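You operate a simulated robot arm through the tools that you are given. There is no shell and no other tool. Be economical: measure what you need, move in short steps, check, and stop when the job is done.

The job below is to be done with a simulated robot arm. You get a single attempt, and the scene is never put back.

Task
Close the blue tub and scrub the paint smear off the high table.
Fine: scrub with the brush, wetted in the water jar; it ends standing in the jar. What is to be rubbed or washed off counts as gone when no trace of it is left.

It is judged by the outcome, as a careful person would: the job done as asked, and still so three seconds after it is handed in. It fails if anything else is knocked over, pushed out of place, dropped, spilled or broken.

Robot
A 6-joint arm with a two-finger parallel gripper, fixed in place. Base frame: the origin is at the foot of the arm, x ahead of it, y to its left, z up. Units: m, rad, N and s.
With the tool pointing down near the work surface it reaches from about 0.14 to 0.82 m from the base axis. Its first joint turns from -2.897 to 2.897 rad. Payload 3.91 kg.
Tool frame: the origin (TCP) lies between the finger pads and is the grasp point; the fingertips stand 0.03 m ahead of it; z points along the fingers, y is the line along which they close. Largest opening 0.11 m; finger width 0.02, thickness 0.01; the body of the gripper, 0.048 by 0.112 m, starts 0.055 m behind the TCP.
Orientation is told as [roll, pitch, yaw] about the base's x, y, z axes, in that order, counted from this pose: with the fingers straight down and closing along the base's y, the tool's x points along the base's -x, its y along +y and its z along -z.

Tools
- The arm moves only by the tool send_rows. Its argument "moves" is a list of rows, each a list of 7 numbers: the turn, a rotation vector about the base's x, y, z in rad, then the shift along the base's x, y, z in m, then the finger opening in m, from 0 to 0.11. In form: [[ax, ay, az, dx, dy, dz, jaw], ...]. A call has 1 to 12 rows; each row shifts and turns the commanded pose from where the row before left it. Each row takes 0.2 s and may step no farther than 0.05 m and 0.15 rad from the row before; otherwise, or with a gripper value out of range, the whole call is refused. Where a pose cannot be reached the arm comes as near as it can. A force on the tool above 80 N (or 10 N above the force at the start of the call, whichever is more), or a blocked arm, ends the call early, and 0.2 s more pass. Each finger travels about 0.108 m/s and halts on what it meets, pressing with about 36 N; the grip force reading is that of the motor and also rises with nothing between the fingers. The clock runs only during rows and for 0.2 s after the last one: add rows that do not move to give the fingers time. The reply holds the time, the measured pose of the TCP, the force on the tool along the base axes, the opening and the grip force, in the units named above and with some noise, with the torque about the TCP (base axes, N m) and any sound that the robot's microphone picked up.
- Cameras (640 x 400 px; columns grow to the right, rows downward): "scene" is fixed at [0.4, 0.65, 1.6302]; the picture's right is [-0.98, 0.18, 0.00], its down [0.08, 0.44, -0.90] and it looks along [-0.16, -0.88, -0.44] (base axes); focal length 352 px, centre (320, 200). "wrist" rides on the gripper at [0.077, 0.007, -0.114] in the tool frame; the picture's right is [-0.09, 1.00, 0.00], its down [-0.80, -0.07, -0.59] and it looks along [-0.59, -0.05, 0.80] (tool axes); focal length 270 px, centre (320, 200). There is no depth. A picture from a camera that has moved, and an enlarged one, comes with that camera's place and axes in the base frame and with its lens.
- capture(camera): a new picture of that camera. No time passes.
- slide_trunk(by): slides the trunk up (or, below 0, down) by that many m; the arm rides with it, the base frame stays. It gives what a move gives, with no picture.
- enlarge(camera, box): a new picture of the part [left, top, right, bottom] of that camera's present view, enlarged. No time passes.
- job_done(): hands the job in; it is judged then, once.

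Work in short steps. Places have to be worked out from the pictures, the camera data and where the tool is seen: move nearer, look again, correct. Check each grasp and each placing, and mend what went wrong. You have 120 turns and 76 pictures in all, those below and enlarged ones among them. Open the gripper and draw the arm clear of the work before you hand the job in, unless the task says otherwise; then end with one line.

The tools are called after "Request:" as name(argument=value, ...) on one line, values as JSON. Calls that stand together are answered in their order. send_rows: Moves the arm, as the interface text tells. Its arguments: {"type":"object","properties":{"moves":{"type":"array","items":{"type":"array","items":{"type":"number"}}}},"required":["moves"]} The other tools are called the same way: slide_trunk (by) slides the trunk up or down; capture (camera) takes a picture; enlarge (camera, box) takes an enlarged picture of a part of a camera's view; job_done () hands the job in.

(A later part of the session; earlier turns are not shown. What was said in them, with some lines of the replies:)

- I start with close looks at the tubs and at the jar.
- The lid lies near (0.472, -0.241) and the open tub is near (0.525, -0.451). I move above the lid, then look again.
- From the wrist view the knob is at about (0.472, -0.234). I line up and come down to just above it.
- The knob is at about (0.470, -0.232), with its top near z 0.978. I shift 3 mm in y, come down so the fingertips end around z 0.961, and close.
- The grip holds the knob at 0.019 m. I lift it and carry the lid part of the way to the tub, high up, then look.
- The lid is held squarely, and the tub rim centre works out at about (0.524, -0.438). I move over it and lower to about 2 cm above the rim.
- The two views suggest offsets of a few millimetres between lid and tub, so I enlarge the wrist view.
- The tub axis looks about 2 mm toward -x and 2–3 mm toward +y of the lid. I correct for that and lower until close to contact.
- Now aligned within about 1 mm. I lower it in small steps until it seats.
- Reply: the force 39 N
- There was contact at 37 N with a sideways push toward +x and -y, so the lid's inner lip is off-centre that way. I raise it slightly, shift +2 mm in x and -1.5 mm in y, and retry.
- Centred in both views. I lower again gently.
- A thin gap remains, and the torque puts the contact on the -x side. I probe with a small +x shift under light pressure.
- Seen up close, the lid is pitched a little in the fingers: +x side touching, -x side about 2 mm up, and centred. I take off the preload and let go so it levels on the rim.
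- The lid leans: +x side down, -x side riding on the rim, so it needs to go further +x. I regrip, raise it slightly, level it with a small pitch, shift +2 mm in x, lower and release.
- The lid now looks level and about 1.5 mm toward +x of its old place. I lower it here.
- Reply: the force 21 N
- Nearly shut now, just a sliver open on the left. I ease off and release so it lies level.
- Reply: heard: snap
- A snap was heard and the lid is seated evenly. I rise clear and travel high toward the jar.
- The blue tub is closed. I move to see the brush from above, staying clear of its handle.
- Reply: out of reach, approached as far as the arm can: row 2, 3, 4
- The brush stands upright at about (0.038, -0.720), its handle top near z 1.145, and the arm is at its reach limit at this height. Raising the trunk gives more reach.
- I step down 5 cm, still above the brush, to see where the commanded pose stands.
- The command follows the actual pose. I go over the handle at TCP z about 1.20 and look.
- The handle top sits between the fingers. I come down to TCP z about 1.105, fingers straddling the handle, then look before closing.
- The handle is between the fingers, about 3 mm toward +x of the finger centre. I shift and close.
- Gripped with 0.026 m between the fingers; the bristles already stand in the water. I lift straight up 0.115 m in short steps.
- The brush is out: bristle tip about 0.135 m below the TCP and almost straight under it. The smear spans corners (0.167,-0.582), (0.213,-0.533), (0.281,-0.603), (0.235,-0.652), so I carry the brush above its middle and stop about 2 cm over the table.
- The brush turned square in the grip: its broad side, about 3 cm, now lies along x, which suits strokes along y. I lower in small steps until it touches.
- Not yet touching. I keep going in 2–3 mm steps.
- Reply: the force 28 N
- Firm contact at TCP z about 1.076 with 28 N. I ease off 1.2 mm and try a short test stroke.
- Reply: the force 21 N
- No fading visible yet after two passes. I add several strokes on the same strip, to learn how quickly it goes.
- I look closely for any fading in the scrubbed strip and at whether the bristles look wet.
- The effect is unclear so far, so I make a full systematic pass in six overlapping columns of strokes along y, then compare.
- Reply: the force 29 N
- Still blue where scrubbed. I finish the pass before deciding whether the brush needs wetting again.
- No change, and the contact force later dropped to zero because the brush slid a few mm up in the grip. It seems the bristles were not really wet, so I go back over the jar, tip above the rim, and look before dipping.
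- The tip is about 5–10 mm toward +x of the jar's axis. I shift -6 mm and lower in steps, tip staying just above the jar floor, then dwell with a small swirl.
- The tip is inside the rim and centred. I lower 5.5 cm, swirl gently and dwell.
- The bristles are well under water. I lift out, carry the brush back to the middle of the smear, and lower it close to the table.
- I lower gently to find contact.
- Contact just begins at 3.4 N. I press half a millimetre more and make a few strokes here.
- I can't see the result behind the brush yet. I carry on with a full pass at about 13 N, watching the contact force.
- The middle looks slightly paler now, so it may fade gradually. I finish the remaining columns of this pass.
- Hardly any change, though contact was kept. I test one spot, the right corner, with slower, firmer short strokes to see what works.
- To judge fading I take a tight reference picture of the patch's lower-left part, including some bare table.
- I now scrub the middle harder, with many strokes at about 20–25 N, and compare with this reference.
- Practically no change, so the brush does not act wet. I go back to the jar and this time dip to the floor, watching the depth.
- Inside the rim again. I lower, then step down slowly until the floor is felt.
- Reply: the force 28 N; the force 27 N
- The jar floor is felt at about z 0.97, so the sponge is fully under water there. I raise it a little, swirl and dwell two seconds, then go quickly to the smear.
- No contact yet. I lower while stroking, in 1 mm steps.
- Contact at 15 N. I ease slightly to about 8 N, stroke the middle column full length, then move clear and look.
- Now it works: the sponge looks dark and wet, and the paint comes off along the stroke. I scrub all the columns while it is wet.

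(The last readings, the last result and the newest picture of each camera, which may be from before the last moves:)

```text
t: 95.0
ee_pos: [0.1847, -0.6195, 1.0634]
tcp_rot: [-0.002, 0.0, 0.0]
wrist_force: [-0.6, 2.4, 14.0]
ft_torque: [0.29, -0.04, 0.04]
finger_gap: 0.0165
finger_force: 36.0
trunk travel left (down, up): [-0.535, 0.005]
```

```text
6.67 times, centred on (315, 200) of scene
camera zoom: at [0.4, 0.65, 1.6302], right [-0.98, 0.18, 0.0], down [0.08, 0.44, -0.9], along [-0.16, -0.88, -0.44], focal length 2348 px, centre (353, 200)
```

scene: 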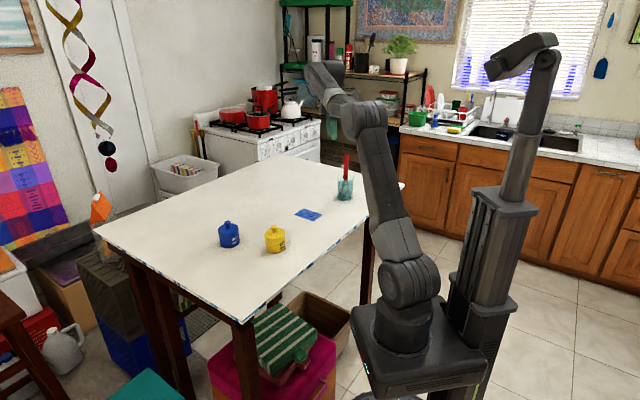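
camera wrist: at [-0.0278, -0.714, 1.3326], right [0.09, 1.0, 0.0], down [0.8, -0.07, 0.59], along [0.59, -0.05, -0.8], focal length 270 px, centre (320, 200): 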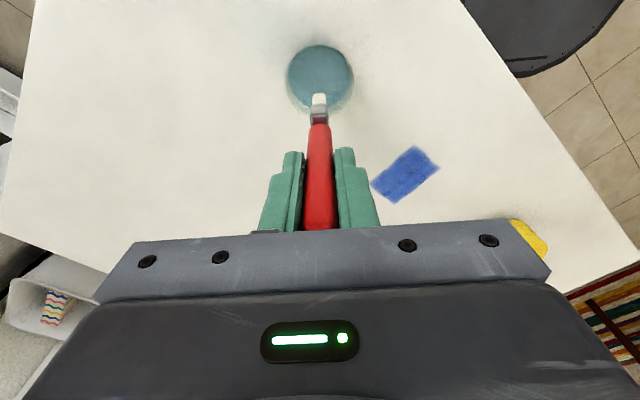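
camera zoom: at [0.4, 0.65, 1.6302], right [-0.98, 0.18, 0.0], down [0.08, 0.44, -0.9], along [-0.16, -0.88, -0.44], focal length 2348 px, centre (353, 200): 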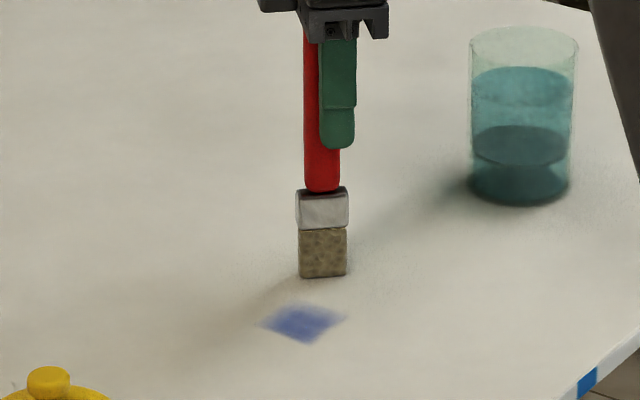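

Most is gone; a patch is left around (0.208, -0.56). I scrub it with three columns.

Request:
send_rows(moves=[[0, 0, 0, 0.0175, 0.02, -0.0005, 0.008], [0, 0, 0, 0, 0.04, 0, 0.008], [0, 0, 0, 0, 0.04, 0, 0.008], [0, 0, 0, 0, -0.04, 0, 0.008], [0, 0, 0, 0, -0.04, 0, 0.008], [0, 0, 0, 0.015, 0, 0, 0.008], [0, 0, 0, 0, 0.04, 0, 0.008], [0, 0, 0, 0, 0.04, 0, 0.008], [0, 0, 0, 0, -0.04, 0, 0.008], [0, 0, 0, 0, -0.04, 0, 0.008]])

Request:
send_rows(moves=[[0, 0, 0, 0.015, 0, -0.0003, 0.008], [0, 0, 0, 0, 0.04, 0, 0.008], [0, 0, 0, 0, 0.04, 0, 0.008], [0, 0, 0, 0, -0.04, 0, 0.008], [0, 0, 0, 0, -0.04, 0, 0.008], [0, 0, 0, -0.015, 0, 0, 0.008], [0, 0, 0, 0, 0.04, 0, 0.008], [0, 0, 0, 0, 0.04, 0, 0.008], [0, 0, 0, 0, -0.04, 0, 0.008], [0, 0, 0, 0, -0.04, 0, 0.008], [0, 0, 0, 0, -0.03, 0, 0.008]])

Request:
enlarge(camera="scene", box=[285, 170, 345, 230])

```text
t: 97.2
ee_pos: [0.216, -0.5997, 1.0617]
tcp_rot: [0.0, 0.0, -0.002]
wrist_force: [-0.6, -0.8, 4.6]
ft_torque: [-0.2, -0.07, 0.01]
finger_gap: 0.0163
finger_force: 36.3
trunk travel left (down, up): [-0.535, 0.005]
```

```text
t: 99.6
ee_pos: [0.2155, -0.634, 1.0625]
tcp_rot: [0.002, 0.0, 0.001]
wrist_force: [-0.4, -0.7, 2.9]
ft_torque: [-0.14, 0.02, 0.01]
finger_gap: 0.0164
finger_force: 35.3
trunk travel left (down, up): [-0.535, 0.005]
```

```text
6.67 times, centred on (315, 200) of scene
camera zoom: at [0.4, 0.65, 1.6302], right [-0.98, 0.18, 0.0], down [0.08, 0.44, -0.9], along [-0.16, -0.88, -0.44], focal length 2348 px, centre (353, 200)
```

zoom: 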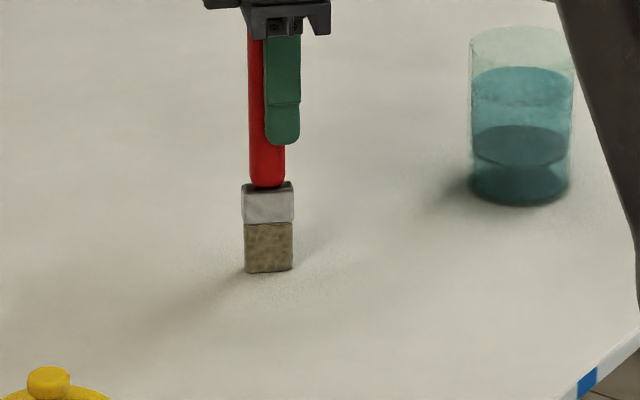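

The smear looks gone. I lift and check the spot from the wrist camera for faint traces.

Request:
send_rows(moves=[[0, 0, 0, 0, 0, 0.05, 0.008], [0, 0, 0, -0.03, -0.01, 0.04, 0.008], [0, 0, 0, -0.04, -0.015, 0.02, 0.008], [0, 0, 0, 0, 0, 0.02, 0.008]])

Request:
capture(camera="wrist")

Request:
enlarge(camera="scene", box=[294, 200, 330, 224])

```text
refused: row 2 steps farther than a row can; nothing moved
```

```text
8 pictures are left
camera wrist: at [0.1386, -0.6254, 1.1759], right [0.09, 1.0, 0.0], down [0.8, -0.07, 0.59], along [0.59, -0.05, -0.8], focal length 270 px, centre (320, 200)
```

wrist: 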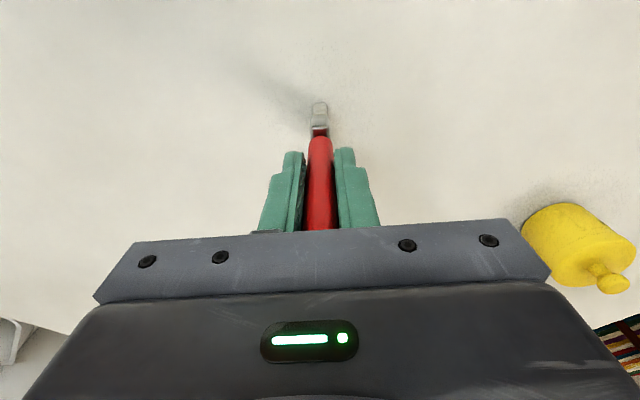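

```text
16.00 times, centred on (312, 212) of scene
camera zoom: at [0.4, 0.65, 1.6302], right [-0.98, 0.18, 0.0], down [0.08, 0.44, -0.9], along [-0.16, -0.88, -0.44], focal length 5634 px, centre (448, 8)
```

zoom: 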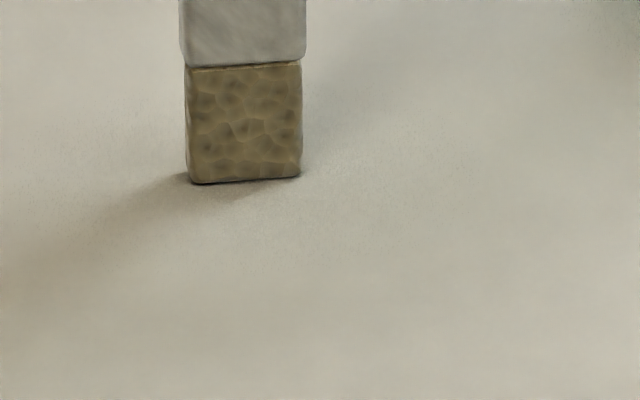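

No trace visible. As insurance against faint residue I make one more light full pass while the sponge is wet.

Request:
send_rows(moves=[[0, 0, 0, -0.0315, 0.014, -0.0005, 0.008], [0, 0, 0, 0, 0.0375, 0, 0.008], [0, 0, 0, 0, 0.0375, 0, 0.008], [0, 0, 0, 0.015, 0.02, 0, 0.008], [0, 0, 0, 0, -0.0375, 0, 0.008], [0, 0, 0, 0, -0.0375, 0, 0.008], [0, 0, 0, 0, -0.0375, 0, 0.008], [0, 0, 0, 0.015, -0.01, 0, 0.008], [0, 0, 0, 0, 0.042, 0, 0.008], [0, 0, 0, 0, 0.042, 0, 0.008], [0, 0, 0, 0, 0.042, 0, 0.008]])

Request:
send_rows(moves=[[0, 0, 0, 0.015, 0, -0.0003, 0.008], [0, 0, 0, 0, -0.0447, 0, 0.008], [0, 0, 0, 0, -0.0447, 0, 0.008], [0, 0, 0, 0, -0.0447, 0, 0.008], [0, 0, 0, 0.015, -0.003, 0, 0.008], [0, 0, 0, 0, 0.0427, 0, 0.008], [0, 0, 0, 0, 0.0427, 0, 0.008], [0, 0, 0, 0, 0.0427, 0, 0.008], [0, 0, 0, 0.015, -0.01, 0, 0.008], [0, 0, 0, 0, -0.039, 0, 0.008], [0, 0, 0, 0, -0.039, 0, 0.008], [0, 0, 0, 0, -0.039, 0, 0.008]])

Request:
send_rows(moves=[[0, 0, 0, 0.015, 0.005, 0, 0.008], [0, 0, 0, 0, 0.03, 0, 0.008], [0, 0, 0, 0, 0.03, 0, 0.008], [0, 0, 0, 0, 0.03, 0, 0.008], [0, 0, 0, 0.012, -0.01, 0, 0.008], [0, 0, 0, 0, -0.032, 0, 0.008], [0, 0, 0, 0, -0.032, 0, 0.008], [0, 0, 0, 0, 0, 0.045, 0.008], [0, 0, 0, 0, 0, 0.045, 0.008], [0, 0, 0, 0, 0, 0.04, 0.008], [0, 0, 0, 0, 0, 0.015, 0.008]])

```text
t: 102.0
ee_pos: [0.2161, -0.5166, 1.0616]
tcp_rot: [-0.001, 0.0, 0.0]
wrist_force: [-0.8, 2.6, 18.6]
ft_torque: [0.46, 0.12, 0.0]
finger_gap: 0.0164
finger_force: 35.8
trunk travel left (down, up): [-0.535, 0.005]
```

```text
t: 104.6
ee_pos: [0.261, -0.6543, 1.0614]
tcp_rot: [-0.002, 0.001, 0.001]
wrist_force: [0.1, 2.2, 14.9]
ft_torque: [0.2, -0.36, 0.05]
finger_gap: 0.0163
finger_force: 36.2
trunk travel left (down, up): [-0.535, 0.005]
```

```text
t: 107.0
ee_pos: [0.2864, -0.6348, 1.2068]
tcp_rot: [0.0, 0.001, 0.0]
wrist_force: [0.3, 0.2, -0.5]
ft_torque: [0.0, 0.0, 0.0]
finger_gap: 0.0165
finger_force: 36.2
trunk travel left (down, up): [-0.535, 0.005]
```

Now back to the jar: I carry the brush high over it and check alignment.

Request:
send_rows(moves=[[0, 0, 0, -0.0407, -0.0142, 0, 0.008], [0, 0, 0, -0.0407, -0.0142, 0, 0.008], [0, 0, 0, -0.0407, -0.0142, 0, 0.008], [0, 0, 0, -0.0407, -0.0142, 0, 0.008], [0, 0, 0, -0.0407, -0.0142, 0, 0.008], [0, 0, 0, -0.0405, -0.014, 0, 0.008], [0, 0, 0, 0, 0, -0.035, 0.008], [0, 0, 0, 0, 0, 0, 0.008]])

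Request:
enlarge(camera="scene", box=[300, 140, 380, 220])

Request:
capture(camera="wrist")

```text
t: 108.8
ee_pos: [0.0408, -0.7198, 1.1726]
tcp_rot: [0.001, 0.0, -0.001]
wrist_force: [-0.3, 0.2, -0.1]
ft_torque: [0.02, 0.04, 0.01]
finger_gap: 0.0163
finger_force: 36.0
trunk travel left (down, up): [-0.535, 0.005]
```

```text
5.00 times, centred on (340, 180) of scene
camera zoom: at [0.4, 0.65, 1.6302], right [-0.98, 0.18, 0.0], down [0.08, 0.44, -0.9], along [-0.16, -0.88, -0.44], focal length 1761 px, centre (220, 300)
```

zoom: 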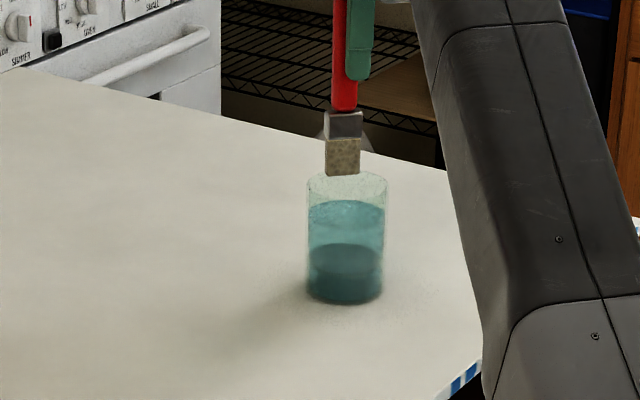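

```text
5 pictures are left
camera wrist: at [-0.0367, -0.7127, 1.2851], right [0.09, 1.0, 0.0], down [0.8, -0.07, 0.59], along [0.59, -0.05, -0.8], focal length 270 px, centre (320, 200)
```

wrist: 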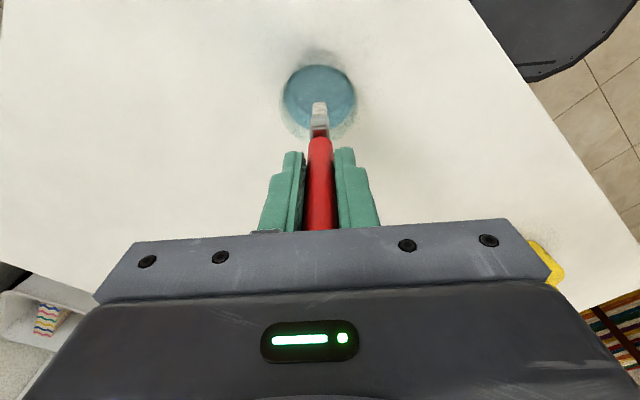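

Centred over the jar. I lower into it, stopping just before the floor.

Request:
send_rows(moves=[[0, 0, 0, 0, 0, -0.03, 0.008], [0, 0, 0, 0, 0, -0.03, 0.008], [0, 0, 0, 0, 0, -0.015, 0.008], [0, 0, 0, 0, 0, 0, 0.008]])

Request:
send_rows(moves=[[0, 0, 0, 0, 0, -0.002, 0.008], [0, 0, 0, 0, 0, 0, 0.008]])

```text
t: 109.8
ee_pos: [0.0423, -0.7204, 1.0967]
tcp_rot: [0.001, 0.0, 0.0]
wrist_force: [0.1, 0.3, -0.8]
ft_torque: [-0.04, -0.02, -0.01]
finger_gap: 0.0163
finger_force: 35.8
trunk travel left (down, up): [-0.535, 0.005]
```

```text
t: 110.4
ee_pos: [0.0419, -0.7192, 1.0942]
tcp_rot: [-0.001, 0.0, 0.0]
wrist_force: [0.0, -0.3, -0.4]
ft_torque: [-0.01, 0.03, -0.02]
finger_gap: 0.0164
finger_force: 35.8
trunk travel left (down, up): [-0.535, 0.005]
```

Request:
send_rows(moves=[[0, 0, 0, 0, 0, -0.002, 0.008], [0, 0, 0, 0, 0, 0, 0.008]])

```text
t: 111.0
ee_pos: [0.0426, -0.7204, 1.0898]
tcp_rot: [0.001, -0.002, 0.0]
wrist_force: [-0.1, 0.4, -1.0]
ft_torque: [0.01, -0.02, -0.01]
finger_gap: 0.0165
finger_force: 36.3
trunk travel left (down, up): [-0.535, 0.005]
```

Still no floor contact; I try 1 mm steps.

Request:
send_rows(moves=[[0, 0, 0, 0, 0, -0.001, 0.008], [0, 0, 0, 0, 0, -0.001, 0.008], [0, 0, 0, 0, 0, 0, 0.008]])

```text
t: 111.8
ee_pos: [0.0423, -0.7192, 1.0906]
tcp_rot: [-0.003, 0.0, -0.002]
wrist_force: [-1.1, -1.0, 7.5]
ft_torque: [-0.15, 0.04, -0.04]
finger_gap: 0.0167
finger_force: 36.6
trunk travel left (down, up): [-0.535, 0.005]
```

Resting on the floor at 7.5 N. I ease off half a millimetre and open the fingers.

Request:
send_rows(moves=[[0, 0, 0, 0, 0, 0.0005, 0.012], [0, 0, 0, 0, 0, 0, 0.022], [0, 0, 0, 0, 0, 0, 0.035], [0, 0, 0, 0, 0, 0, 0.05], [0, 0, 0, 0, 0, 0, 0.065], [0, 0, 0, 0, 0, 0, 0.065], [0, 0, 0, 0, 0, 0, 0.065]])

Request:
capture(camera="wrist")

```text
t: 113.4
ee_pos: [0.0431, -0.7195, 1.0897]
tcp_rot: [0.0, 0.002, -0.001]
wrist_force: [0.7, 0.1, -1.0]
ft_torque: [-0.05, 0.02, 0.01]
finger_gap: 0.0648
finger_force: 0.0
trunk travel left (down, up): [-0.535, 0.005]
```

```text
4 pictures are left
camera wrist: at [-0.0349, -0.7121, 1.2034], right [0.09, 1.0, 0.0], down [0.8, -0.07, 0.59], along [0.59, -0.05, -0.8], focal length 270 px, centre (320, 200)
```

wrist: 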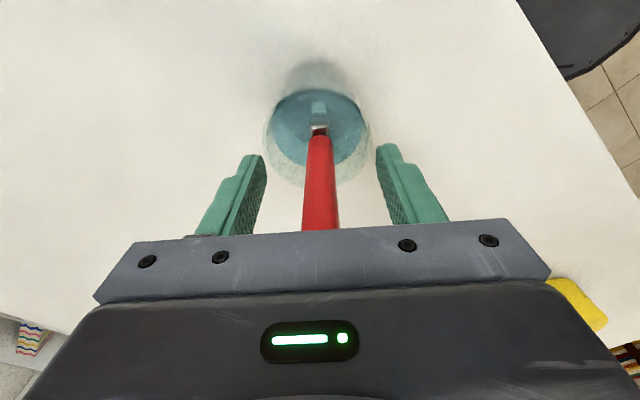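

The brush stands free between the open fingers. I rise straight up, clear of the handle, then withdraw.

Request:
send_rows(moves=[[0, 0, 0, 0, 0, 0.02, 0.075], [0, 0, 0, 0, 0, 0.03, 0.08], [0, 0, 0, 0, 0, 0.04, 0.08], [0, 0, 0, 0, 0, 0.035, 0.08], [0, 0, 0, 0, 0.02, 0.02, 0.08], [0, 0, 0, 0.01, 0.04, 0.01, 0.08], [0, 0, 0, 0.01, 0.04, 0.01, 0.08], [0, 0, 0, 0.01, 0.04, 0, 0.08], [0, 0, 0, 0.01, 0.04, 0, 0.08], [0, 0, 0, 0.01, 0.04, 0, 0.08]])

Request:
capture(camera="scene")

Request:
enlarge(camera="scene", box=[280, 140, 380, 230])

```text
t: 115.6
ee_pos: [0.0918, -0.4969, 1.2562]
tcp_rot: [0.0, 0.0, -0.002]
wrist_force: [1.0, 0.1, -0.1]
ft_torque: [-0.02, 0.0, 0.0]
finger_gap: 0.0797
finger_force: 0.0
trunk travel left (down, up): [-0.535, 0.005]
```

```text
3 pictures are left
```

scene: 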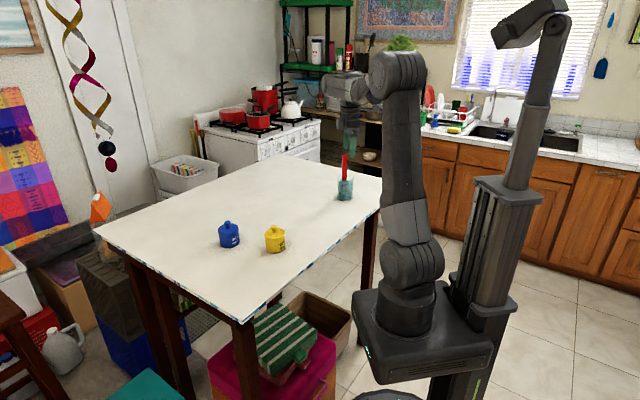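

```text
4.44 times, centred on (330, 185) of scene
camera zoom: at [0.4, 0.65, 1.6302], right [-0.98, 0.18, 0.0], down [0.08, 0.44, -0.9], along [-0.16, -0.88, -0.44], focal length 1565 px, centre (276, 267)
```

zoom: 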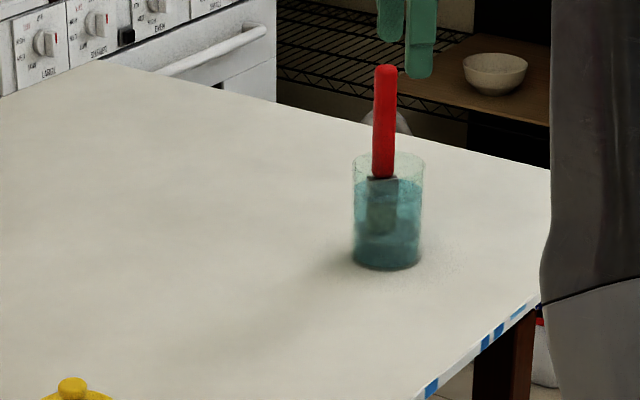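

The table is clean, the brush stands in the jar, the blue tub is closed and the arm is clear, so I hand the job in.

Request:
job_done()

```text
The job is handed in.
```

The blue tub is closed (the lid snapped on), no trace of the paint smear is visible on the high table in the last pictures, and the brush is standing in the water jar.
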